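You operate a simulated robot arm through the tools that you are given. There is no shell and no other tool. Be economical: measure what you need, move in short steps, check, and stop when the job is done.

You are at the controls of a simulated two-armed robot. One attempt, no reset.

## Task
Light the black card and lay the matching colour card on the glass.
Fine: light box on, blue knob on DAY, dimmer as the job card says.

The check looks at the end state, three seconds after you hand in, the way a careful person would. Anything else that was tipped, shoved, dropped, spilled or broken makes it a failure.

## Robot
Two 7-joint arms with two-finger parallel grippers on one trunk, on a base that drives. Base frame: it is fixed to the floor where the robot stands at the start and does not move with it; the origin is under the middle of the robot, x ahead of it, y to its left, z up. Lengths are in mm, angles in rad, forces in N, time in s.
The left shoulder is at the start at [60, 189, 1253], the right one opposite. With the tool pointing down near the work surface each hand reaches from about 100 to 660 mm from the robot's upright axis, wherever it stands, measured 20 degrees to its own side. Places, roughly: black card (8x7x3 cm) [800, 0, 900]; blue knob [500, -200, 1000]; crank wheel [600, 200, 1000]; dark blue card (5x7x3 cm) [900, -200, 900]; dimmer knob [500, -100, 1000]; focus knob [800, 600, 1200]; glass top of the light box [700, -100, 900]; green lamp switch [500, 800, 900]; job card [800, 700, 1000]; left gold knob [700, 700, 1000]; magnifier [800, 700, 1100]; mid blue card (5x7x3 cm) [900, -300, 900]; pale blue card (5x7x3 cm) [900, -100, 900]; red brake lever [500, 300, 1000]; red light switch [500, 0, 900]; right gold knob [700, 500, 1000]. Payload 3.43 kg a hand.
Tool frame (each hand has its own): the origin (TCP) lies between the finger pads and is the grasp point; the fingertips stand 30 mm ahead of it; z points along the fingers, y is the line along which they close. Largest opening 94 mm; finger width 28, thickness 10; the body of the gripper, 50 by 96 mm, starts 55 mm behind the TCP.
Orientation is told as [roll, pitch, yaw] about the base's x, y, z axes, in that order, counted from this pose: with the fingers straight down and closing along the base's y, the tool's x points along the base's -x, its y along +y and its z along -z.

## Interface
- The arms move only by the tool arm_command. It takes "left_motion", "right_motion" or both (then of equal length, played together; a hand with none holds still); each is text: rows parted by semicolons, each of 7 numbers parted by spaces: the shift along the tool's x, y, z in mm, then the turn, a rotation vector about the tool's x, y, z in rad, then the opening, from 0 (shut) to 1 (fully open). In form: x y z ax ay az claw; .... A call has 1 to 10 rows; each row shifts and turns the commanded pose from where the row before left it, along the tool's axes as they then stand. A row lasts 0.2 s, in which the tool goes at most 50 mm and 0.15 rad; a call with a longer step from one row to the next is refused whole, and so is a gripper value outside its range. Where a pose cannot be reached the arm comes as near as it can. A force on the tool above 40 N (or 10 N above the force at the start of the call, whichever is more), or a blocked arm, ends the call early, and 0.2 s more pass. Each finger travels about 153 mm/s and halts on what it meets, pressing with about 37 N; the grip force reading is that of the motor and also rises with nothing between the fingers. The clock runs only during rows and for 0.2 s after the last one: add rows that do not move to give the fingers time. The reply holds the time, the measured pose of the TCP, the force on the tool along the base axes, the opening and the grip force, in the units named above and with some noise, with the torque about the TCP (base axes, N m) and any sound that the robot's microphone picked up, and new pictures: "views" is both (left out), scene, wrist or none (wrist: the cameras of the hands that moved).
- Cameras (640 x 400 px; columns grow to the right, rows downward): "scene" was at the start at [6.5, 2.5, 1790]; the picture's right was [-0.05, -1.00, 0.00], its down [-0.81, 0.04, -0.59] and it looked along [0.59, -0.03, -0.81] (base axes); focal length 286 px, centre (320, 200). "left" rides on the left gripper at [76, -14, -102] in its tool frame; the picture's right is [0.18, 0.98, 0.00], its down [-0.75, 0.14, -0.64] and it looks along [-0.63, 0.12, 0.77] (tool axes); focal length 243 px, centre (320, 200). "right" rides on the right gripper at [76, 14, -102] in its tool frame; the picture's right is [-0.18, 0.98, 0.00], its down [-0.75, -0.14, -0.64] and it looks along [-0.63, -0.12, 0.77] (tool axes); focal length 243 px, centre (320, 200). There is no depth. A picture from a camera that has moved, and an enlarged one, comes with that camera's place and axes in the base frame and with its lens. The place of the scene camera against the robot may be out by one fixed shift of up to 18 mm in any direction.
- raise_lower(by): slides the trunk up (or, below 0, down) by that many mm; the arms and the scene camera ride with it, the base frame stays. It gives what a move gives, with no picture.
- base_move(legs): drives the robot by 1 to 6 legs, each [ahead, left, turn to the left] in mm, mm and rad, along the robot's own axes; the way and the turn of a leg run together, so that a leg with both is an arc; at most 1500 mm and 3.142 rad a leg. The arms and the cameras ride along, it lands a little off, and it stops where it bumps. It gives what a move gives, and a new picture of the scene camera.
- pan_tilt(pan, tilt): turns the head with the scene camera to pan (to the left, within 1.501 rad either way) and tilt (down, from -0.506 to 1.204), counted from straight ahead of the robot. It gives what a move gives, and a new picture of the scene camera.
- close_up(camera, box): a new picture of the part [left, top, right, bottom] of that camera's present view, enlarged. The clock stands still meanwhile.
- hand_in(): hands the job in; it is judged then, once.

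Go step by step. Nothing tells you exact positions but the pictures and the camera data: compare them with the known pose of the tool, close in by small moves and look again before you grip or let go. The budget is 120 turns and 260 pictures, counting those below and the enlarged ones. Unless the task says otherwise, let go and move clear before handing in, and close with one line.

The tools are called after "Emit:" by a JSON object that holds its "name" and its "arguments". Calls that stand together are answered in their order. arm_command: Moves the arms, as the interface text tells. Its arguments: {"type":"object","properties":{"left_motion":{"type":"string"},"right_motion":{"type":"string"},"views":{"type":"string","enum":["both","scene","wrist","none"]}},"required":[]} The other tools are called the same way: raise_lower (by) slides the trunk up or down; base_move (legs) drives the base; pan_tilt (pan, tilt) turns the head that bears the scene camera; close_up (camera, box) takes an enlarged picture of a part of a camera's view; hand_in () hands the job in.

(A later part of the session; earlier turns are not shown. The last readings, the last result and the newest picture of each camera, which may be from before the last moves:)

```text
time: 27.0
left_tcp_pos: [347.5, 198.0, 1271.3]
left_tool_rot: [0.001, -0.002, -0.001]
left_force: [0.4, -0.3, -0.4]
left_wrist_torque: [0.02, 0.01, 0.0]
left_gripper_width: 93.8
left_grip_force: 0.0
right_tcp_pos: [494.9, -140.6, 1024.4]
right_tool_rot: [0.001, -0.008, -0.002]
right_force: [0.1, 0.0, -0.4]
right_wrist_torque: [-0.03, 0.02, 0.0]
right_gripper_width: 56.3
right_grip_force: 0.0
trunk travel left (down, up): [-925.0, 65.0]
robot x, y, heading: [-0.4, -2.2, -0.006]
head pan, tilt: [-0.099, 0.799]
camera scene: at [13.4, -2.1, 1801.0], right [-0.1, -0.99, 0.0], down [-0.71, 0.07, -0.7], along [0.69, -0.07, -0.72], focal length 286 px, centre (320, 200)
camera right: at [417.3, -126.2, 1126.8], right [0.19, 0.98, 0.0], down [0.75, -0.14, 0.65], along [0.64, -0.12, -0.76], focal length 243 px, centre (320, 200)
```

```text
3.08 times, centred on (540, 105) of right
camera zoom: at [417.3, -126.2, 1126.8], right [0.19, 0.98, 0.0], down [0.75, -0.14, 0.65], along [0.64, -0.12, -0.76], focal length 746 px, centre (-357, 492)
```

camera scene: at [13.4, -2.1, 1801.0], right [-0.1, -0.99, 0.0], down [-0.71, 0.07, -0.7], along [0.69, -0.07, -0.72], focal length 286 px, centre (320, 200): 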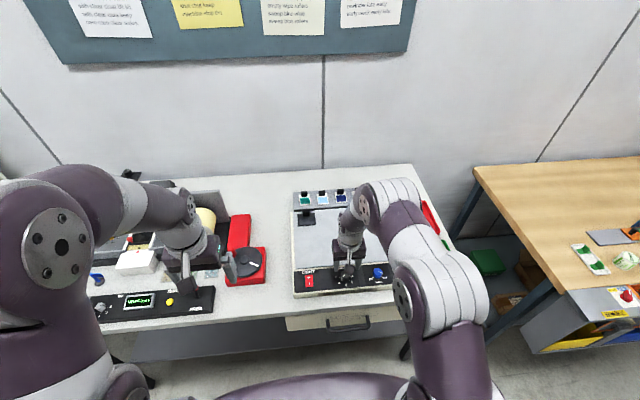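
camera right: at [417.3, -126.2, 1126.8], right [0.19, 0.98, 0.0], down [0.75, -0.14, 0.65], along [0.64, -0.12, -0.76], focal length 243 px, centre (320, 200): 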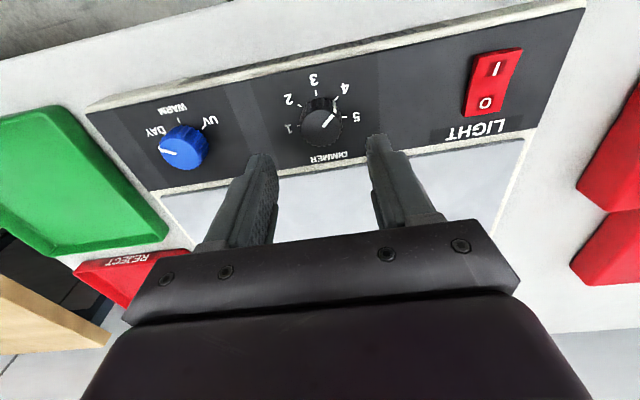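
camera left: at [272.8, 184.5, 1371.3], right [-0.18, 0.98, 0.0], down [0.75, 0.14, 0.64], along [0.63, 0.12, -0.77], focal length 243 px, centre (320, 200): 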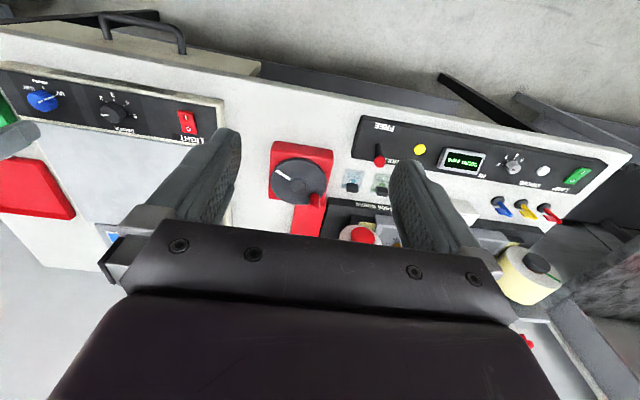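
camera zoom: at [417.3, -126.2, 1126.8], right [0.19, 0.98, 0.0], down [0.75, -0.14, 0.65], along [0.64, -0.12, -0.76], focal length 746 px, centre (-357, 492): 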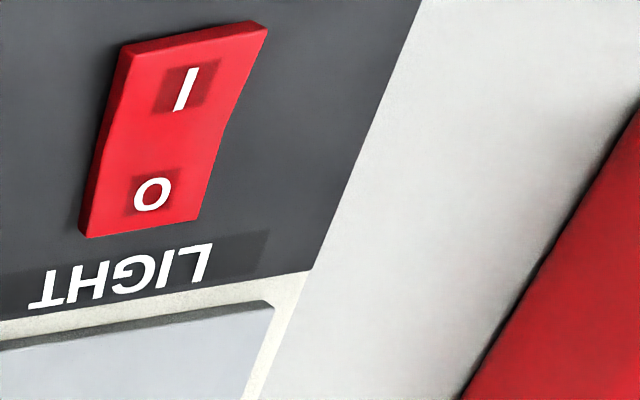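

Dimmer on 4, blue on DAY. Next the rocker: the "I" half is at about [478, -18, 945] and stands proud (off). I shut the fingers and go above its near end.

Emit:
{"name": "arm_command", "arguments": {"right_motion": "8.3 41 0 0 0 0 0.3;8.3 41 0 0 0 0 0;8.3 41 0 0 0 0 0;0 0 15 0 0 0 0;0 0 13 0 0 0 0", "views": "wrist"}}

Emit:
{"name": "close_up", "arguments": {"camera": "right", "box": [240, 60, 400, 200]}}

```text
time: 28.2
left_tcp_pos: [347.4, 198.5, 1270.6]
left_tool_rot: [-0.001, -0.001, 0.0]
left_force: [-0.5, 0.2, 0.8]
left_wrist_torque: [0.0, 0.04, -0.01]
left_gripper_width: 93.9
left_grip_force: 0.1
right_tcp_pos: [472.7, -17.8, 994.6]
right_tool_rot: [0.001, -0.009, -0.006]
right_force: [0.0, 0.0, 1.0]
right_wrist_torque: [0.01, 0.01, 0.0]
right_gripper_width: 0.0
right_grip_force: 32.6
trunk travel left (down, up): [-925.0, 65.0]
robot x, y, heading: [-3.4, -2.5, 0.002]
head pan, tilt: [-0.099, 0.799]
camera right: at [394.4, -2.9, 1097.8], right [0.19, 0.98, 0.0], down [0.75, -0.15, 0.65], along [0.64, -0.12, -0.76], focal length 243 px, centre (320, 200)
```

right: 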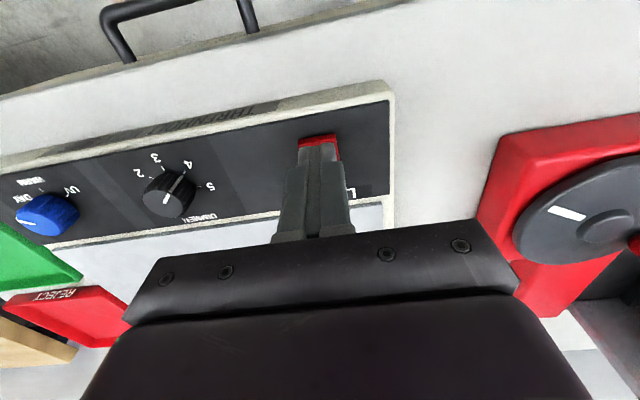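

```text
2.86 times, centred on (320, 130) of right
camera zoom: at [394.4, -2.9, 1097.8], right [0.19, 0.98, 0.0], down [0.75, -0.15, 0.65], along [0.64, -0.12, -0.76], focal length 693 px, centre (320, 400)
```

zoom: 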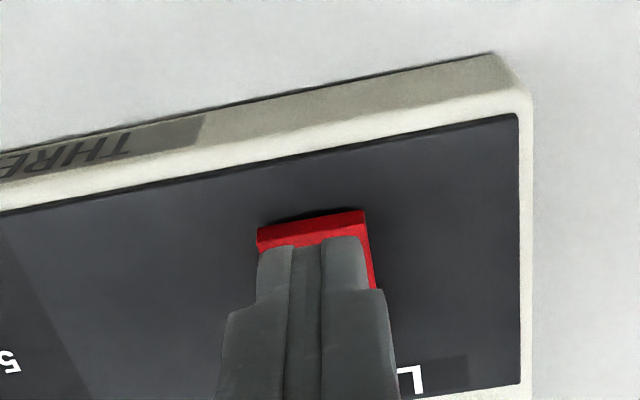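

The fingertips cover the near ("I") half, x 470–487. I press down in small steps, watching for force and sound.

Emit:
{"name": "arm_command", "arguments": {"right_motion": "0 0 6 0 0 0 0;0 0 6 0 0 0 0;0 0 4 0 0 0 0;0 0 3 0 0 0 0;0 0 3 0 0 0 0;0 0 3 0 0 0 0", "views": "none"}}

Emit:
{"name": "close_up", "arguments": {"camera": "right", "box": [240, 60, 400, 200]}}

```text
time: 29.6
left_tcp_pos: [343.0, 197.2, 1271.1]
left_tool_rot: [0.001, -0.004, -0.002]
left_force: [-0.9, 0.1, -0.3]
left_wrist_torque: [-0.02, 0.01, 0.01]
left_gripper_width: 94.1
left_grip_force: 0.0
right_tcp_pos: [470.6, -17.0, 977.0]
right_tool_rot: [0.004, -0.019, -0.005]
right_force: [-12.9, -6.1, 27.4]
right_wrist_torque: [-0.21, -0.01, 0.04]
right_gripper_width: 0.4
right_grip_force: 33.0
trunk travel left (down, up): [-925.0, 65.0]
robot x, y, heading: [1.3, -0.9, -0.005]
head pan, tilt: [-0.099, 0.799]
heard: click
stopped in row 6 (right hand): the force on the tool passed its limit at 45 N (the readings are from after the stop); the commanded pose is now the measured one
```

```text
2.86 times, centred on (320, 130) of right
camera zoom: at [392.4, -2.6, 1079.4], right [0.19, 0.98, 0.01], down [0.74, -0.15, 0.65], along [0.64, -0.12, -0.76], focal length 693 px, centre (320, 400)
```

zoom: 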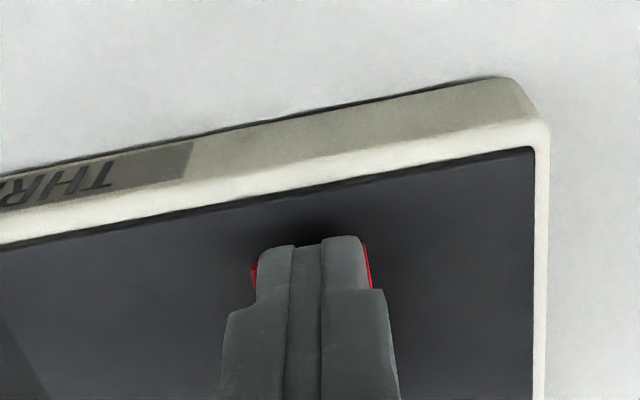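

A click was heard. I raise the hand, pull it back and look at the whole box.

Emit:
{"name": "arm_command", "arguments": {"right_motion": "0 0 -20 0 0 0 0;0 0 -40 0 0 0 0;10 -40 -25 0 0 0 0;10 -40 -25 0 0 0 0.5;10 -40 -25 0 0 0 0.8;10 -40 -25 0 0 0 1;10 -40 -25 0 0 0 1", "views": "both"}}

Emit:
{"name": "close_up", "arguments": {"camera": "scene", "box": [280, 180, 410, 305]}}

Emit:
{"name": "pan_tilt", "arguments": {"pan": 0, "tilt": 1.1}}

```text
time: 31.2
left_tcp_pos: [346.8, 196.9, 1270.5]
left_tool_rot: [0.002, 0.0, 0.001]
left_force: [-0.1, 0.5, 0.3]
left_wrist_torque: [0.0, -0.01, 0.01]
left_gripper_width: 94.2
left_grip_force: 0.0
right_tcp_pos: [419.2, -215.9, 1158.2]
right_tool_rot: [0.003, -0.015, -0.003]
right_force: [0.0, -0.4, -0.6]
right_wrist_torque: [-0.03, -0.02, 0.02]
right_gripper_width: 94.1
right_grip_force: 0.1
trunk travel left (down, up): [-925.0, 65.0]
robot x, y, heading: [-2.1, -0.7, -0.002]
head pan, tilt: [-0.099, 0.799]
camera scene: at [13.0, -4.3, 1801.0], right [-0.1, -0.99, 0.0], down [-0.71, 0.07, -0.7], along [0.69, -0.07, -0.72], focal length 286 px, centre (320, 200)
camera right: at [340.6, -203.4, 1260.7], right [0.19, 0.98, 0.01], down [0.74, -0.15, 0.65], along [0.64, -0.12, -0.76], focal length 243 px, centre (320, 200)
```

scene: 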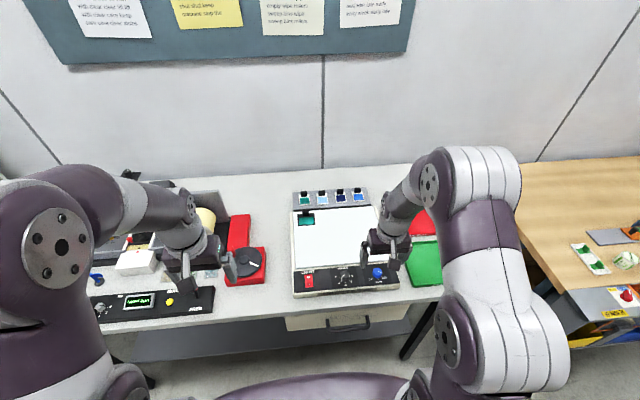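
right: 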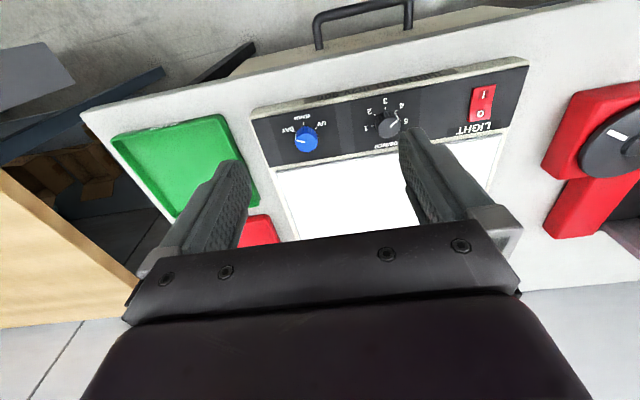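

```text
3.20 times, centred on (345, 242) of scene
camera zoom: at [13.0, -4.3, 1801.0], right [-0.1, -0.99, 0.0], down [-0.71, 0.07, -0.7], along [0.69, -0.07, -0.72], focal length 914 px, centre (240, 64)
```

zoom: 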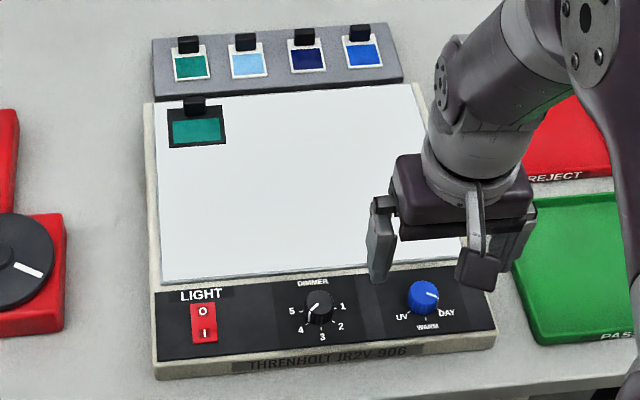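

```text
time: 32.0
left_tcp_pos: [348.0, 198.2, 1269.6]
left_tool_rot: [0.002, -0.001, -0.003]
left_force: [-0.2, -0.9, -0.2]
left_wrist_torque: [-0.02, -0.02, 0.0]
left_gripper_width: 94.0
left_grip_force: 0.0
right_tcp_pos: [418.2, -216.4, 1157.6]
right_tool_rot: [0.003, -0.015, -0.006]
right_force: [-0.2, 0.0, -0.6]
right_wrist_torque: [0.04, 0.0, -0.02]
right_gripper_width: 94.0
right_grip_force: 0.0
trunk travel left (down, up): [-925.0, 65.0]
robot x, y, heading: [0.1, 0.3, -0.005]
head pan, tilt: [0.0, 1.1]
camera scene: at [-3.3, 6.0, 1779.3], right [0.0, -1.0, 0.0], down [-0.89, 0.0, -0.45], along [0.45, 0.0, -0.89], focal length 286 px, centre (320, 200)
```

scene: 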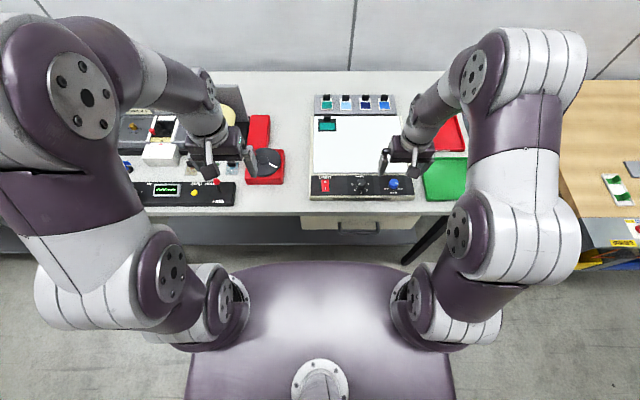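

The light box is on and the black card's window glows teal-green, matching the green card (leftmost of the rack). Let me verify the colour up close while driving left 180 and ahead 150 toward the table for reach.

Emit:
{"name": "close_up", "arguments": {"camera": "scene", "box": [305, 85, 405, 147]}}

Emit:
{"name": "base_move", "arguments": {"legs": [[0, 180, 0], [120, 0, 0]]}}

```text
6.40 times, centred on (355, 116) of scene
camera zoom: at [-3.3, 6.0, 1779.3], right [0.0, -1.0, 0.0], down [-0.89, 0.0, -0.45], along [0.45, 0.0, -0.89], focal length 1829 px, centre (96, 738)
```

zoom: 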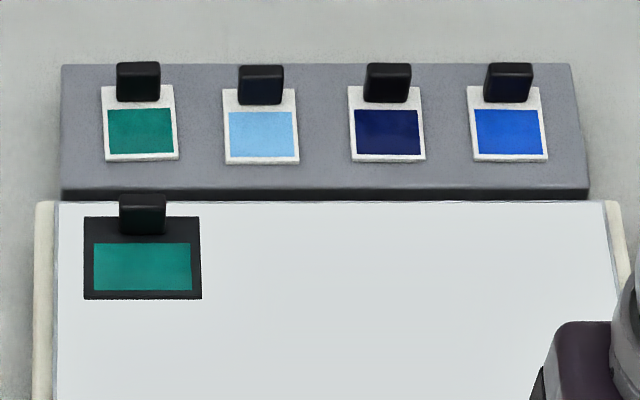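

```text
time: 34.4
left_tcp_pos: [465.7, 377.9, 1270.9]
left_tool_rot: [0.001, 0.0, -0.005]
left_force: [-0.2, -0.2, 0.2]
left_wrist_torque: [-0.03, 0.01, -0.04]
left_gripper_width: 93.8
left_grip_force: 0.0
right_tcp_pos: [537.1, -35.0, 1160.0]
right_tool_rot: [0.001, -0.017, -0.006]
right_force: [-0.4, -0.4, 0.6]
right_wrist_torque: [0.01, 0.0, -0.01]
right_gripper_width: 93.9
right_grip_force: 0.0
trunk travel left (down, up): [-925.0, 65.0]
robot x, y, heading: [118.9, 180.1, -0.001]
head pan, tilt: [0.0, 1.1]
camera scene: at [114.4, 187.6, 1779.3], right [0.0, -1.0, 0.0], down [-0.89, 0.0, -0.46], along [0.46, 0.0, -0.89], focal length 286 px, centre (320, 200)
```

scene: 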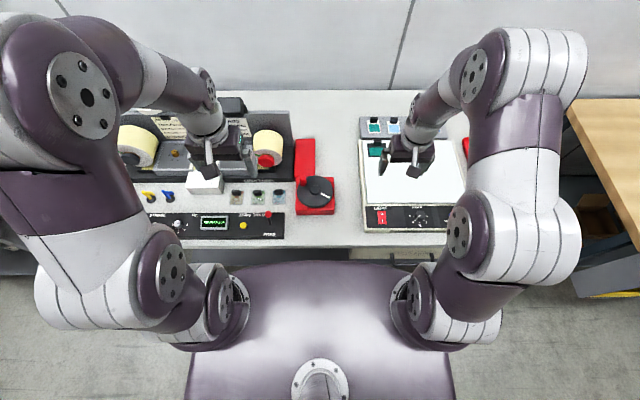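

The lit window matches the green card. I confirm the job card from here and drive on 60 mm.

Emit:
{"name": "close_up", "arguments": {"camera": "scene", "box": [110, 100, 260, 195]}}

Emit:
{"name": "base_move", "arguments": {"legs": [[60, 0, 0]]}}

```text
4.21 times, centred on (185, 148) of scene
camera zoom: at [114.4, 187.6, 1779.3], right [0.0, -1.0, 0.0], down [-0.89, 0.0, -0.46], along [0.46, 0.0, -0.89], focal length 1203 px, centre (888, 421)
```

zoom: 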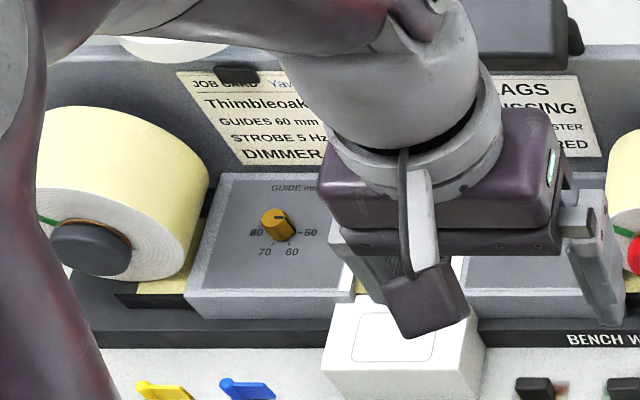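

```text
time: 35.3
left_tcp_pos: [520.3, 378.1, 1272.9]
left_tool_rot: [0.001, -0.006, -0.003]
left_force: [-0.7, -0.2, 0.3]
left_wrist_torque: [-0.01, -0.08, -0.01]
left_gripper_width: 93.9
left_grip_force: 0.1
right_tcp_pos: [592.3, -36.5, 1162.0]
right_tool_rot: [0.003, -0.02, -0.006]
right_force: [-0.7, -0.4, 0.6]
right_wrist_torque: [0.0, -0.07, -0.02]
right_gripper_width: 94.2
right_grip_force: 0.0
trunk travel left (down, up): [-925.0, 65.0]
robot x, y, heading: [181.5, 186.1, -0.003]
head pan, tilt: [0.0, 1.1]
camera scene: at [166.0, 185.3, 1779.3], right [0.0, -1.0, 0.0], down [-0.89, 0.0, -0.46], along [0.46, 0.0, -0.89], focal length 286 px, centre (320, 200)
```

scene: 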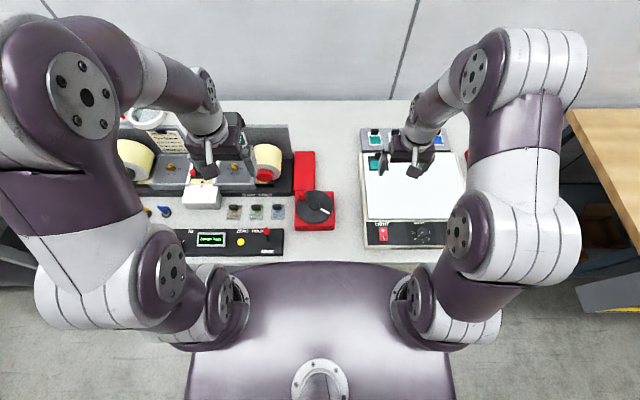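

I recheck the job card's dimmer line and look at the rack from the right wrist camera.

Emit:
{"name": "arm_command", "arguments": {"left_motion": "20 -45 0 0 0 0 1;20 -45 0 0 0 0 1", "views": "wrist"}}

Emit:
{"name": "close_up", "arguments": {"camera": "scene", "box": [140, 115, 215, 165]}}

Emit:
{"name": "close_up", "arguments": {"camera": "scene", "box": [355, 115, 455, 180]}}

```text
time: 35.9
left_tcp_pos: [481.3, 286.5, 1271.5]
left_tool_rot: [0.003, -0.005, -0.002]
left_force: [-0.2, 0.4, -0.1]
left_wrist_torque: [0.0, -0.03, 0.04]
left_gripper_width: 93.9
left_grip_force: 0.0
right_tcp_pos: [595.6, -37.8, 1159.1]
right_tool_rot: [0.004, -0.018, -0.006]
right_force: [-1.2, -0.6, 0.5]
right_wrist_torque: [0.02, -0.05, 0.02]
right_gripper_width: 94.2
right_grip_force: 0.1
trunk travel left (down, up): [-925.0, 65.0]
robot x, y, heading: [180.0, 179.6, -0.003]
head pan, tilt: [0.0, 1.1]
camera left: at [405.9, 271.7, 1372.6], right [-0.18, 0.98, 0.0], down [0.75, 0.14, 0.65], along [0.63, 0.12, -0.76], focal length 243 px, centre (320, 200)
```

left: 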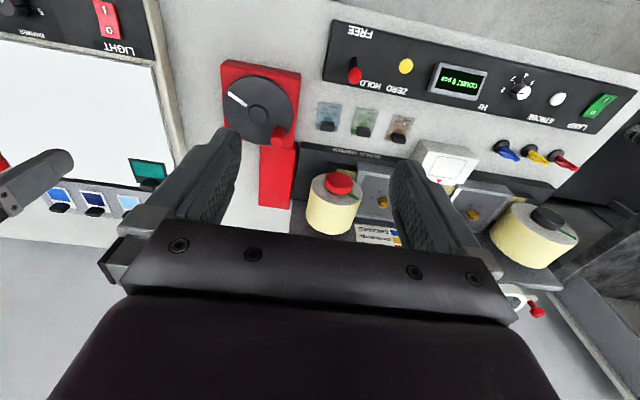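

```text
8.00 times, centred on (178, 140) of scene
camera zoom: at [170.2, 183.5, 1779.3], right [0.0, -1.0, 0.0], down [-0.89, 0.0, -0.46], along [0.46, 0.0, -0.89], focal length 2286 px, centre (1460, 680)
```

zoom: 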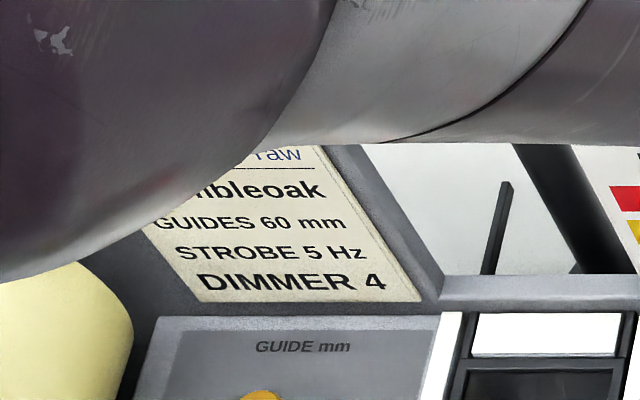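

```text
6.15 times, centred on (405, 148) of scene
camera zoom: at [170.2, 183.5, 1779.3], right [0.0, -1.0, 0.0], down [-0.89, 0.0, -0.46], along [0.46, 0.0, -0.89], focal length 1759 px, centre (-203, 523)
```

zoom: 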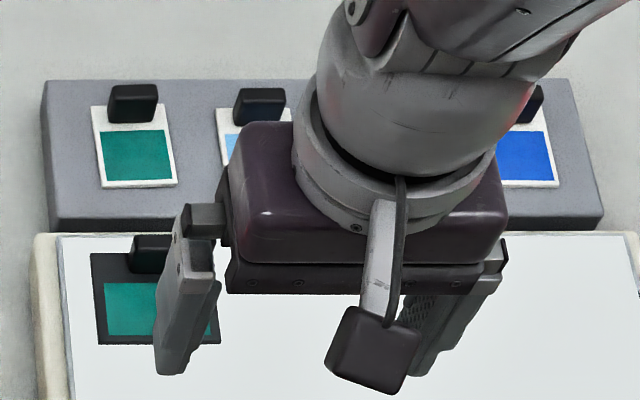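

DIMMER 4 confirmed. I drive 60 mm further to bring the green card (handle near [883, -19]) within reach.

Emit:
{"name": "base_move", "arguments": {"legs": [[60, 0, 0]]}}

```text
time: 36.9
left_tcp_pos: [539.6, 287.8, 1272.7]
left_tool_rot: [0.001, -0.007, -0.002]
left_force: [-0.7, -0.7, -0.4]
left_wrist_torque: [-0.05, -0.06, 0.02]
left_gripper_width: 93.9
left_grip_force: 0.2
right_tcp_pos: [651.8, -36.6, 1161.3]
right_tool_rot: [0.002, -0.02, -0.008]
right_force: [-0.9, -0.4, -0.5]
right_wrist_torque: [-0.01, -0.05, -0.01]
right_gripper_width: 94.1
right_grip_force: 0.0
trunk travel left (down, up): [-925.0, 65.0]
robot x, y, heading: [238.4, 182.2, -0.001]
head pan, tilt: [0.0, 1.1]
camera scene: at [226.4, 185.9, 1779.3], right [0.0, -1.0, 0.0], down [-0.89, 0.0, -0.46], along [0.46, 0.0, -0.89], focal length 286 px, centre (320, 200)
```

scene: 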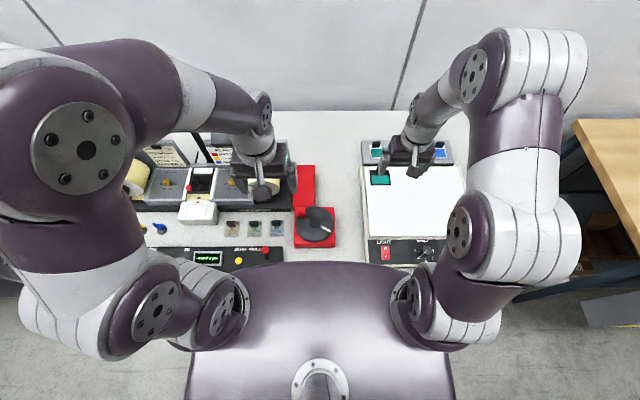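

No bump. Now I reach the right hand forward above the green card, tilting the fingers forward 0.3 rad for reach.

Emit:
{"name": "arm_command", "arguments": {"right_motion": "-30 3 14 0 -0.05 0 0.8;-30 3 14 0 -0.05 0 0.7;-30 3 14 0 -0.05 0 0.6;-30 3 14 0 -0.05 0 0.6;-30 3 14 0 -0.05 0 0.6;-15 3 14 0 -0.05 0 0.6", "views": "both"}}

Emit:
{"name": "close_up", "arguments": {"camera": "right", "box": [220, 40, 420, 180]}}

```text
time: 38.3
left_tcp_pos: [547.3, 287.9, 1270.2]
left_tool_rot: [0.0, 0.0, 0.0]
left_force: [-0.5, 0.4, 0.5]
left_wrist_torque: [0.0, 0.01, 0.0]
left_gripper_width: 94.1
left_grip_force: 0.1
right_tcp_pos: [835.5, -19.4, 1096.3]
right_tool_rot: [0.004, -0.314, -0.006]
right_force: [-0.7, -0.7, -0.4]
right_wrist_torque: [-0.01, 0.02, -0.01]
right_gripper_width: 56.4
right_grip_force: 0.0
trunk travel left (down, up): [-925.0, 65.0]
robot x, y, heading: [237.9, 181.9, -0.004]
head pan, tilt: [0.0, 1.1]
camera scene: at [237.6, 185.5, 1779.3], right [0.0, -1.0, 0.0], down [-0.89, 0.0, -0.45], along [0.45, 0.0, -0.89], focal length 286 px, centre (320, 200)
camera right: at [730.0, -4.9, 1171.3], right [0.18, 0.98, 0.06], down [0.52, -0.15, 0.84], along [0.84, -0.12, -0.53], focal length 243 px, centre (320, 200)
```

scene: 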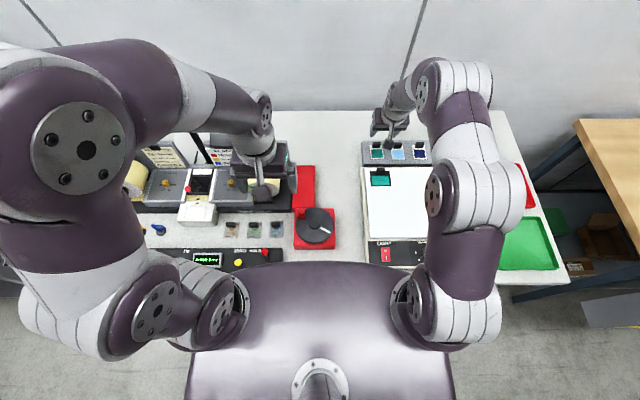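
right: 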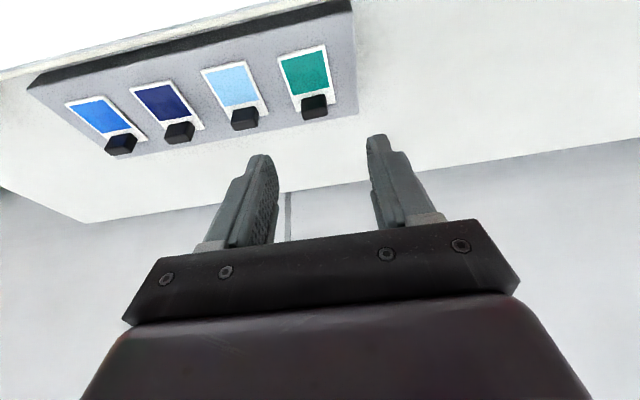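

```text
2.86 times, centred on (320, 110) of right
camera zoom: at [730.0, -4.9, 1171.3], right [0.18, 0.98, 0.06], down [0.52, -0.15, 0.84], along [0.84, -0.12, -0.53], focal length 693 px, centre (320, 457)
```

zoom: 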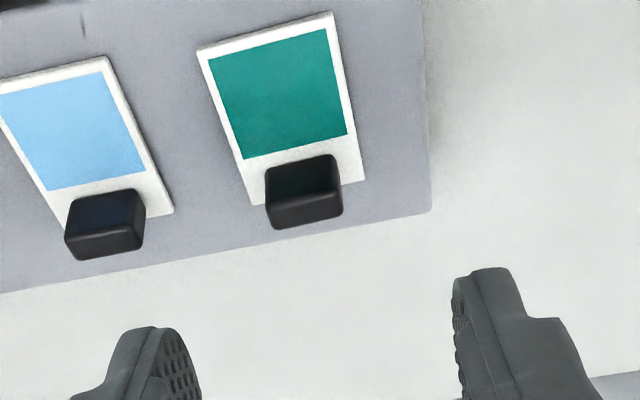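

The handle of the green card is about [885, -25, ~950]. I close in to get a second view for its height.

Emit:
{"name": "arm_command", "arguments": {"right_motion": "-10 -3 25 0 0 0 0.6;-10 -3 25 0 0 0 0.55;0 0 20 0 0 0 0.5;0 0 0 0 0 0 0.5", "views": "wrist"}}

Emit:
{"name": "close_up", "arguments": {"camera": "right", "box": [220, 60, 420, 200]}}

```text
time: 39.3
left_tcp_pos: [546.3, 287.6, 1270.5]
left_tool_rot: [0.0, -0.002, -0.002]
left_force: [0.9, -0.2, -0.4]
left_wrist_torque: [0.02, 0.05, -0.02]
left_gripper_width: 94.0
left_grip_force: 0.1
right_tcp_pos: [874.4, -25.4, 1035.5]
right_tool_rot: [0.004, -0.314, -0.008]
right_force: [-0.1, 0.4, -0.2]
right_wrist_torque: [0.0, -0.02, -0.04]
right_gripper_width: 47.0
right_grip_force: 0.1
trunk travel left (down, up): [-925.0, 65.0]
robot x, y, heading: [241.6, 178.7, 0.001]
head pan, tilt: [0.0, 1.1]
camera right: at [769.3, -10.9, 1110.8], right [0.18, 0.98, 0.06], down [0.52, -0.15, 0.84], along [0.84, -0.12, -0.53], focal length 243 px, centre (320, 200)
```

right: 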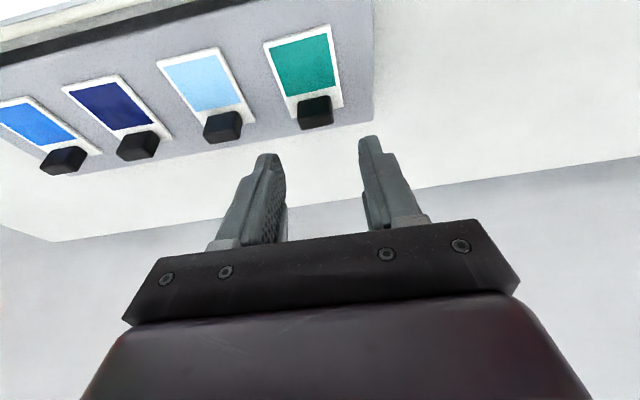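

```text
2.86 times, centred on (320, 130) of right
camera zoom: at [769.3, -10.9, 1110.8], right [0.18, 0.98, 0.06], down [0.52, -0.15, 0.84], along [0.84, -0.12, -0.53], focal length 693 px, centre (320, 400)
```

zoom: 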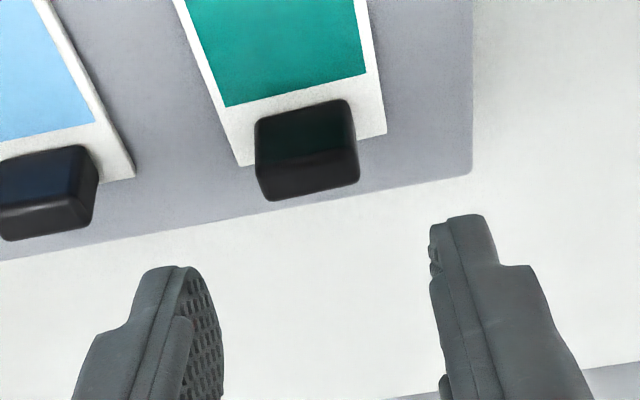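

Height estimates give 945–966 for the handle's top. I come down to just above that range and look again to refine.

Emit:
{"name": "arm_command", "arguments": {"right_motion": "2 -1 16 0 0 0 0.5;2 -1 16 0 0 0 0.5;0 0 0 0 0 0 0.5", "views": "both"}}

Emit:
{"name": "close_up", "arguments": {"camera": "right", "box": [220, 60, 420, 200]}}

Emit:
{"name": "close_up", "arguments": {"camera": "scene", "box": [350, 100, 440, 160]}}

```text
time: 40.1
left_tcp_pos: [545.5, 287.9, 1269.8]
left_tool_rot: [0.001, -0.001, -0.002]
left_force: [0.0, 0.0, -0.3]
left_wrist_torque: [0.0, 0.03, 0.0]
left_gripper_width: 94.1
left_grip_force: 0.1
right_tcp_pos: [879.8, -27.8, 1002.9]
right_tool_rot: [0.003, -0.315, -0.008]
right_force: [-0.3, -0.4, 0.7]
right_wrist_torque: [-0.01, -0.03, 0.0]
right_gripper_width: 47.2
right_grip_force: 0.0
trunk travel left (down, up): [-925.0, 65.0]
robot x, y, heading: [239.3, 179.0, -0.003]
head pan, tilt: [0.0, 1.1]
camera scene: at [235.7, 185.7, 1779.3], right [0.0, -1.0, 0.0], down [-0.89, 0.0, -0.45], along [0.45, 0.0, -0.89], focal length 286 px, centre (320, 200)
camera right: at [775.2, -13.4, 1078.7], right [0.18, 0.98, 0.06], down [0.52, -0.15, 0.84], along [0.84, -0.12, -0.53], focal length 243 px, centre (320, 200)
```

scene: 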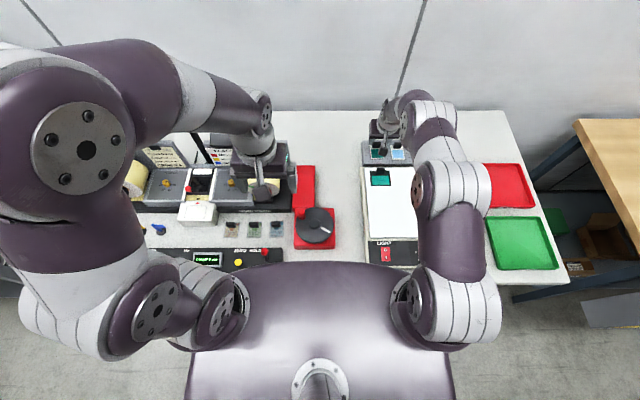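
right: 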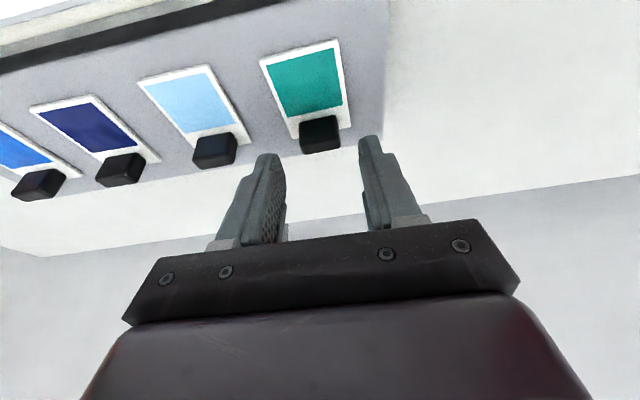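

```text
2.86 times, centred on (320, 130) of right
camera zoom: at [775.2, -13.4, 1078.7], right [0.18, 0.98, 0.06], down [0.52, -0.15, 0.84], along [0.84, -0.12, -0.53], focal length 693 px, centre (320, 400)
```

zoom: 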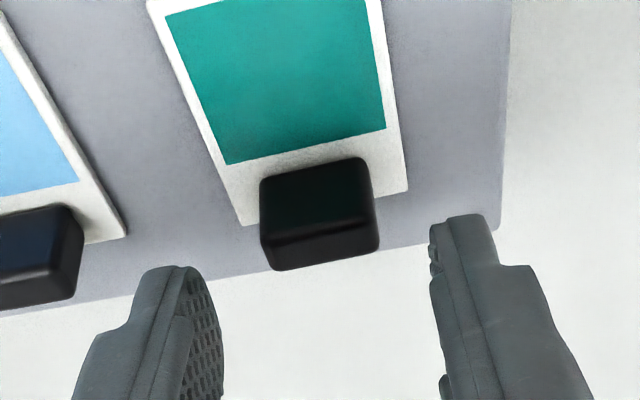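

```text
6.67 times, centred on (395, 130) of scene
camera zoom: at [235.7, 185.7, 1779.3], right [0.0, -1.0, 0.0], down [-0.89, 0.0, -0.45], along [0.45, 0.0, -0.89], focal length 1905 px, centre (-180, 667)
```

zoom: 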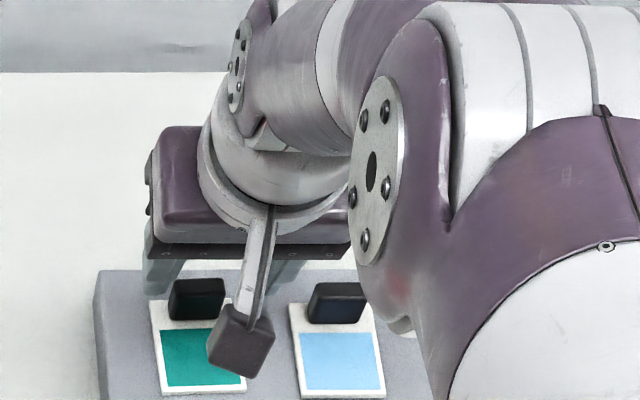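

Using the handle's top band properly, three views agree: top at about [889, -27, 967]; my fingertips are right above it at z 974. I lower 20 mm vertically and close gently.

Emit:
{"name": "arm_command", "arguments": {"right_motion": "3.2 0.5 10 0 0 0 0.5;3.2 0.5 10 0 0 0 0.5;0 0 0 0 0 0 0.5", "views": "wrist"}}

Emit:
{"name": "close_up", "arguments": {"camera": "right", "box": [220, 60, 420, 200]}}

```text
time: 40.9
left_tcp_pos: [546.0, 287.2, 1270.5]
left_tool_rot: [0.0, -0.001, -0.001]
left_force: [-0.3, 0.1, 0.5]
left_wrist_torque: [0.01, -0.01, -0.02]
left_gripper_width: 94.3
left_grip_force: 0.1
right_tcp_pos: [880.1, -27.3, 984.1]
right_tool_rot: [0.003, -0.313, -0.006]
right_force: [0.7, 0.3, 0.3]
right_wrist_torque: [0.02, -0.01, 0.0]
right_gripper_width: 46.9
right_grip_force: 0.1
trunk travel left (down, up): [-925.0, 65.0]
robot x, y, heading: [239.0, 180.0, -0.004]
head pan, tilt: [0.0, 1.1]
camera right: at [775.0, -12.2, 1058.2], right [0.18, 0.98, 0.06], down [0.52, -0.15, 0.84], along [0.84, -0.12, -0.53], focal length 243 px, centre (320, 200)
```

right: 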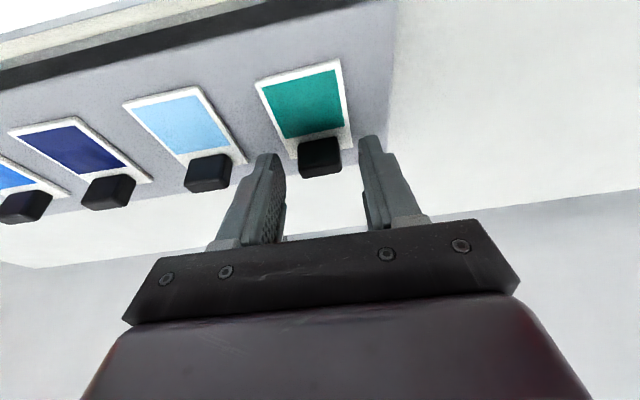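

```text
2.86 times, centred on (320, 130) of right
camera zoom: at [775.0, -12.2, 1058.2], right [0.18, 0.98, 0.06], down [0.52, -0.15, 0.84], along [0.84, -0.12, -0.53], focal length 693 px, centre (320, 400)
```

zoom: 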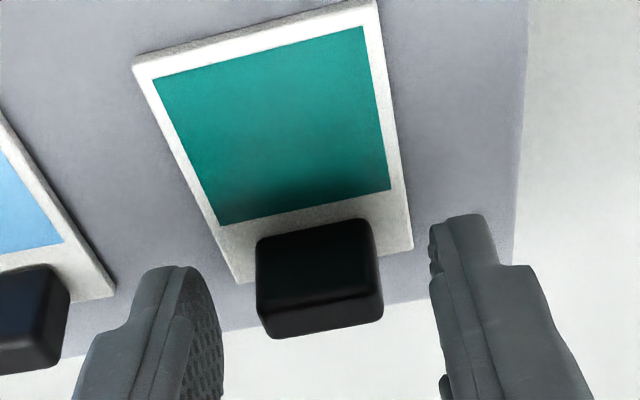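

Refined with this longer baseline: top about [897, -27, 957]. I go 8 mm forward and 12 mm lower and look.

Emit:
{"name": "arm_command", "arguments": {"right_motion": "-2 0 7 0 0 0 0.5;-2 0 7 0 0 0 0.5;0 0 0 0 0 0 0.5", "views": "none"}}

Emit:
{"name": "close_up", "arguments": {"camera": "right", "box": [220, 60, 420, 200]}}

```text
time: 41.7
left_tcp_pos: [545.9, 287.4, 1270.6]
left_tool_rot: [0.001, -0.001, -0.003]
left_force: [0.4, -1.0, -0.5]
left_wrist_torque: [-0.02, 0.0, -0.02]
left_gripper_width: 93.7
left_grip_force: 0.1
right_tcp_pos: [887.9, -26.5, 970.7]
right_tool_rot: [0.004, -0.313, -0.009]
right_force: [0.1, 0.2, -0.4]
right_wrist_torque: [-0.01, -0.01, 0.01]
right_gripper_width: 47.0
right_grip_force: 0.1
trunk travel left (down, up): [-925.0, 65.0]
robot x, y, heading: [242.7, 180.2, 0.005]
head pan, tilt: [0.0, 1.1]
```

```text
2.86 times, centred on (320, 130) of right
camera zoom: at [783.5, -12.0, 1045.9], right [0.18, 0.98, 0.06], down [0.52, -0.15, 0.84], along [0.84, -0.12, -0.53], focal length 693 px, centre (320, 400)
```

zoom: 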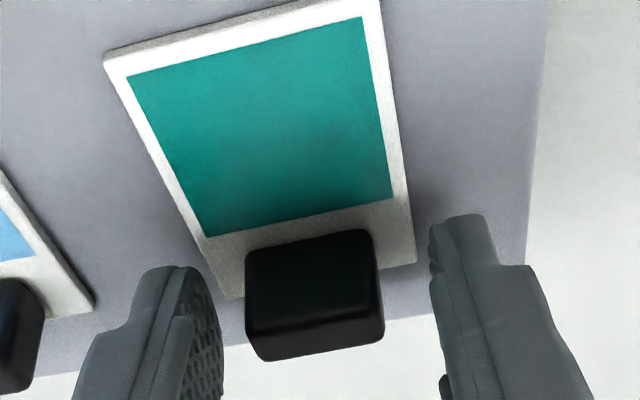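

The handle top is confirmed at [896, -27, 958]; my tips are 16 mm below it, straddling it. I close.

Emit:
{"name": "arm_command", "arguments": {"right_motion": "0 0 0 0 0 0 0.36;0 0 0 0 0 0 0.3;0 0 0 0 0 0 0.25;0 0 0 0 0 0 0.2;0 0 0 0 0 0 0.2", "views": "none"}}

Emit:
{"name": "close_up", "arguments": {"camera": "right", "box": [220, 60, 420, 200]}}

```text
time: 42.9
left_tcp_pos: [546.4, 288.6, 1270.4]
left_tool_rot: [0.0, -0.001, -0.003]
left_force: [-0.3, 0.0, -0.2]
left_wrist_torque: [0.02, -0.01, 0.01]
left_gripper_width: 93.9
left_grip_force: 0.0
right_tcp_pos: [888.1, -26.8, 970.7]
right_tool_rot: [0.004, -0.312, -0.007]
right_force: [-0.5, 0.5, 0.2]
right_wrist_torque: [0.04, -0.02, 0.0]
right_gripper_width: 26.6
right_grip_force: 36.6
trunk travel left (down, up): [-925.0, 65.0]
robot x, y, heading: [236.6, 178.8, -0.003]
head pan, tilt: [0.0, 1.1]
```

```text
2.86 times, centred on (320, 130) of right
camera zoom: at [783.6, -12.1, 1046.0], right [0.18, 0.98, 0.06], down [0.52, -0.15, 0.84], along [0.84, -0.12, -0.53], focal length 693 px, centre (320, 400)
```

zoom: 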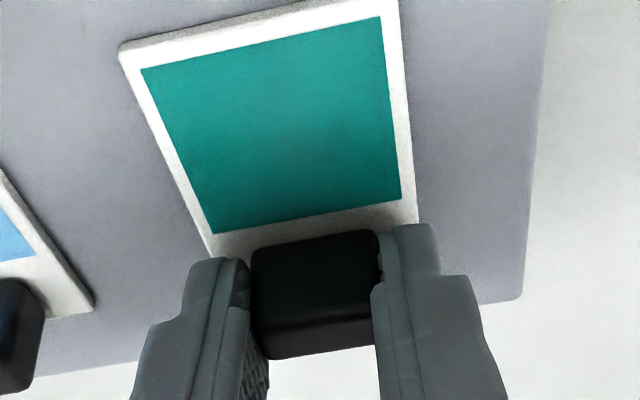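

Grip at 26.6 mm is firm. I lift straight up 60 mm and look.

Emit:
{"name": "arm_command", "arguments": {"right_motion": "-3.1 0 -9.5 0 0 0 0.2;-6.2 0 -19 0 0 0 0.2;-9.3 0 -28.5 0 0 0 0.2", "views": "both"}}

Emit:
{"name": "close_up", "arguments": {"camera": "scene", "box": [350, 100, 440, 160]}}

```text
time: 43.7
left_tcp_pos: [544.6, 288.3, 1269.7]
left_tool_rot: [0.001, -0.003, -0.002]
left_force: [1.0, 0.8, 0.3]
left_wrist_torque: [-0.02, -0.03, -0.02]
left_gripper_width: 94.0
left_grip_force: 0.1
right_tcp_pos: [887.8, -27.1, 1033.2]
right_tool_rot: [0.005, -0.314, -0.007]
right_force: [0.5, 0.9, -0.5]
right_wrist_torque: [0.0, 0.02, 0.0]
right_gripper_width: 26.2
right_grip_force: 36.9
trunk travel left (down, up): [-925.0, 65.0]
robot x, y, heading: [239.0, 180.3, -0.003]
head pan, tilt: [0.0, 1.1]
camera scene: at [235.1, 185.8, 1779.2], right [0.0, -1.0, 0.0], down [-0.89, 0.0, -0.45], along [0.45, 0.0, -0.89], focal length 286 px, centre (320, 200)
camera right: at [783.5, -12.0, 1107.2], right [0.18, 0.98, 0.06], down [0.52, -0.15, 0.84], along [0.84, -0.12, -0.53], focal length 243 px, centre (320, 200)
```

scene: 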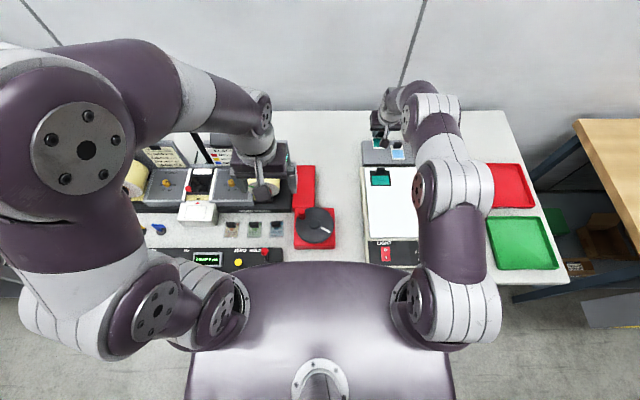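
right: 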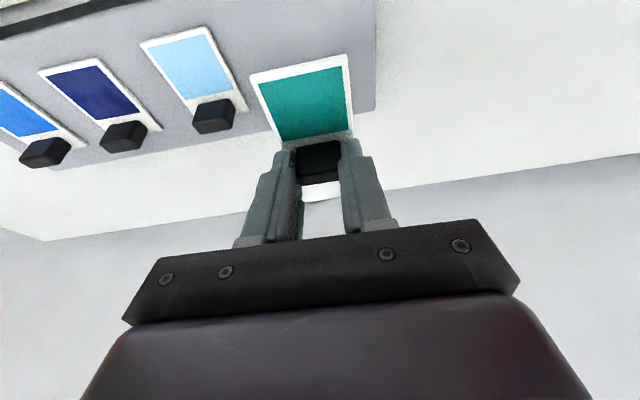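

```text
6.67 times, centred on (395, 130) of scene
camera zoom: at [235.1, 185.8, 1779.2], right [0.0, -1.0, 0.0], down [-0.89, 0.0, -0.45], along [0.45, 0.0, -0.89], focal length 1905 px, centre (-180, 667)
```

zoom: 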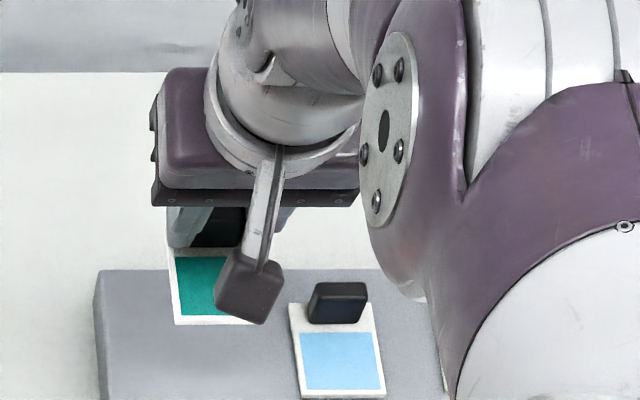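

The green card is lifted cleanly and hangs level. I carry it at this height over the free middle of the glass, toward handle position about [690, -132].

Emit:
{"name": "arm_command", "arguments": {"right_motion": "20 -10 -6.5 0 0 0 0.2;39 -21 -12.7 0 0 0 0.2;39 -21 -12.7 0 0 0 0.2;39 -21 -12.7 0 0 0 0.2;39 -21 -12.7 0 0 0 0.2;20 -11 -6.5 0 0 0 0.2;0 0 0 0 0 0 0.2", "views": "both"}}

Emit:
{"name": "close_up", "arguments": {"camera": "scene", "box": [350, 110, 490, 200]}}

```text
time: 45.3
left_tcp_pos: [546.1, 287.2, 1270.6]
left_tool_rot: [0.001, -0.001, -0.004]
left_force: [-0.5, 0.2, 1.0]
left_wrist_torque: [0.02, 0.02, 0.01]
left_gripper_width: 93.9
left_grip_force: 0.0
right_tcp_pos: [682.4, -130.8, 1030.7]
right_tool_rot: [0.002, -0.314, -0.007]
right_force: [0.1, -0.5, -0.6]
right_wrist_torque: [0.02, -0.04, 0.02]
right_gripper_width: 26.7
right_grip_force: 37.1
trunk travel left (down, up): [-925.0, 65.0]
robot x, y, heading: [237.1, 179.5, -0.003]
head pan, tilt: [0.0, 1.1]
camera scene: at [237.1, 185.6, 1779.3], right [0.0, -1.0, 0.0], down [-0.89, 0.0, -0.45], along [0.45, 0.0, -0.89], focal length 286 px, centre (320, 200)
camera right: at [577.7, -116.0, 1105.4], right [0.18, 0.98, 0.06], down [0.52, -0.15, 0.84], along [0.84, -0.12, -0.54], focal length 243 px, centre (320, 200)
```

scene: 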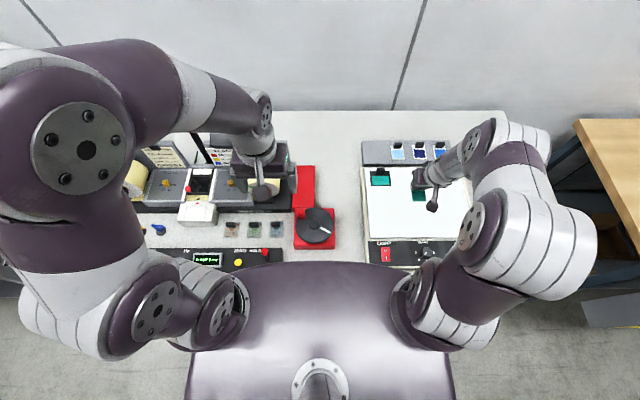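
right: 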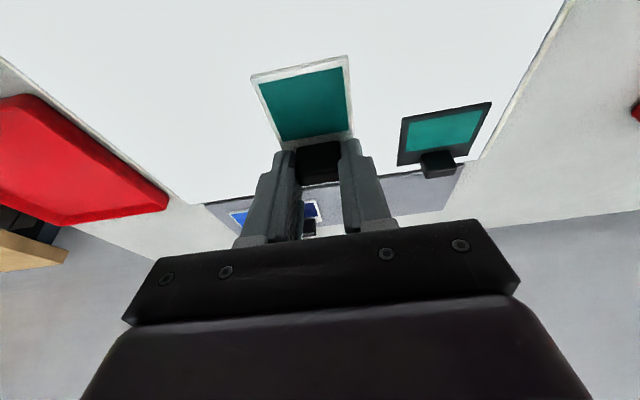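

```text
4.44 times, centred on (420, 155) of scene
camera zoom: at [237.1, 185.6, 1779.3], right [0.0, -1.0, 0.0], down [-0.89, 0.0, -0.45], along [0.45, 0.0, -0.89], focal length 1270 px, centre (-124, 400)
```

zoom: 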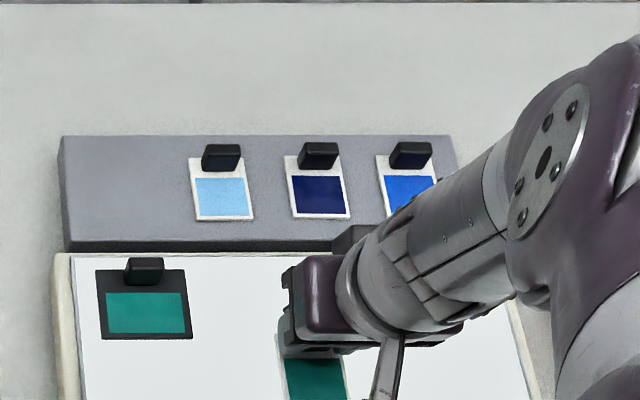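

The spot is free on the glass, 60+ mm from the black card. I lower 40 mm and look.

Emit:
{"name": "arm_command", "arguments": {"right_motion": "4.6 0 14.3 0 0 0 0.2;4.6 0 14.3 0 0 0 0.2;3.1 0 9.5 0 0 0 0.2;0 0 0 0 0 0 0.2", "views": "wrist"}}

Emit:
{"name": "close_up", "arguments": {"camera": "right", "box": [220, 30, 420, 200]}}

```text
time: 46.3
left_tcp_pos: [546.1, 287.9, 1271.1]
left_tool_rot: [-0.001, -0.002, -0.001]
left_force: [0.2, 0.0, 0.3]
left_wrist_torque: [0.02, 0.04, 0.02]
left_gripper_width: 94.1
left_grip_force: 0.1
right_tcp_pos: [681.4, -129.1, 991.4]
right_tool_rot: [0.004, -0.315, -0.007]
right_force: [0.2, 0.9, -0.4]
right_wrist_torque: [0.01, 0.03, 0.0]
right_gripper_width: 26.4
right_grip_force: 36.9
trunk travel left (down, up): [-925.0, 65.0]
robot x, y, heading: [240.0, 182.2, -0.006]
head pan, tilt: [0.0, 1.1]
camera right: at [577.0, -115.4, 1066.3], right [0.18, 0.98, 0.06], down [0.52, -0.15, 0.84], along [0.84, -0.12, -0.54], focal length 243 px, centre (320, 200)
```

right: 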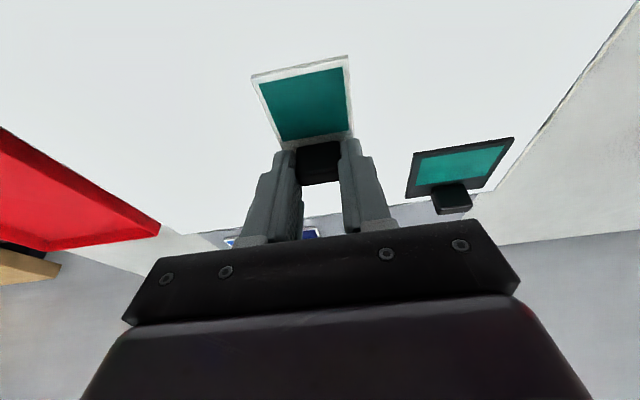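

```text
2.35 times, centred on (320, 115) of right
camera zoom: at [577.0, -115.4, 1066.3], right [0.18, 0.98, 0.06], down [0.52, -0.15, 0.84], along [0.84, -0.12, -0.54], focal length 571 px, centre (320, 400)
```

zoom: 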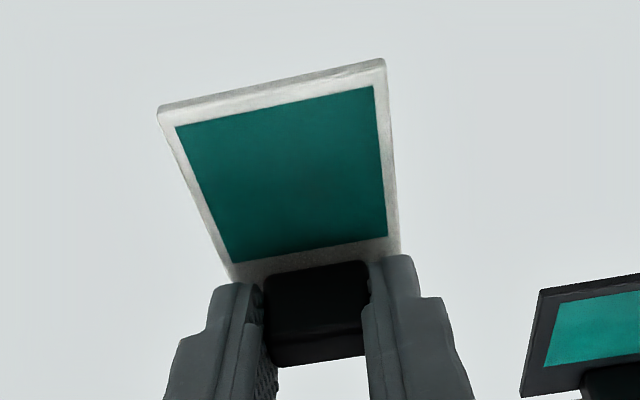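

Not yet down. I lower in 2 mm steps watching the force.

Emit:
{"name": "arm_command", "arguments": {"right_motion": "0.6 0 1.9 0 0 0 0.2;0.6 0 1.9 0 0 0 0.2;0.6 0 1.9 0 0 0 0.2;0.6 0 1.9 0 0 0 0.2;0 0 0 0 0 0 0.2", "views": "none"}}

Emit:
{"name": "arm_command", "arguments": {"right_motion": "0.6 0 1.9 0 0 0 0.2;0.6 0 1.9 0 0 0 0.2;0 0 0 0 0 0 0.2", "views": "none"}}

Emit:
{"name": "close_up", "arguments": {"camera": "right", "box": [220, 30, 420, 200]}}

```text
time: 47.5
left_tcp_pos: [546.0, 287.9, 1269.7]
left_tool_rot: [0.0, -0.001, -0.002]
left_force: [1.2, -0.1, -0.3]
left_wrist_torque: [0.0, -0.01, -0.02]
left_gripper_width: 94.1
left_grip_force: 0.0
right_tcp_pos: [680.6, -129.4, 983.3]
right_tool_rot: [0.004, -0.314, -0.008]
right_force: [-0.1, 0.2, -0.7]
right_wrist_torque: [0.02, 0.0, -0.02]
right_gripper_width: 26.1
right_grip_force: 37.5
trunk travel left (down, up): [-925.0, 65.0]
robot x, y, heading: [238.9, 182.4, 0.001]
head pan, tilt: [0.0, 1.1]
```

```text
time: 48.3
left_tcp_pos: [544.9, 288.6, 1270.9]
left_tool_rot: [0.0, -0.001, -0.002]
left_force: [0.2, 0.2, 0.3]
left_wrist_torque: [0.0, -0.03, 0.02]
left_gripper_width: 93.9
left_grip_force: 0.0
right_tcp_pos: [680.2, -130.2, 980.9]
right_tool_rot: [0.0, -0.321, -0.007]
right_force: [0.2, -1.9, 14.0]
right_wrist_torque: [-0.08, 0.35, 0.03]
right_gripper_width: 26.3
right_grip_force: 36.7
trunk travel left (down, up): [-925.0, 65.0]
robot x, y, heading: [240.1, 180.1, -0.001]
head pan, tilt: [0.0, 1.1]
```

```text
2.35 times, centred on (320, 115) of right
camera zoom: at [577.3, -115.3, 1055.2], right [0.18, 0.98, 0.06], down [0.51, -0.15, 0.84], along [0.84, -0.12, -0.53], focal length 571 px, centre (320, 400)
```

zoom: 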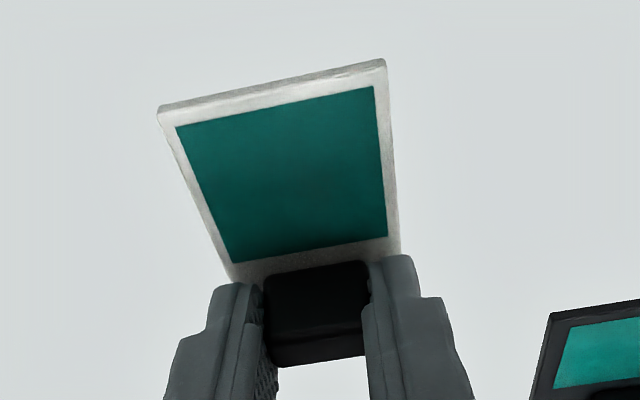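

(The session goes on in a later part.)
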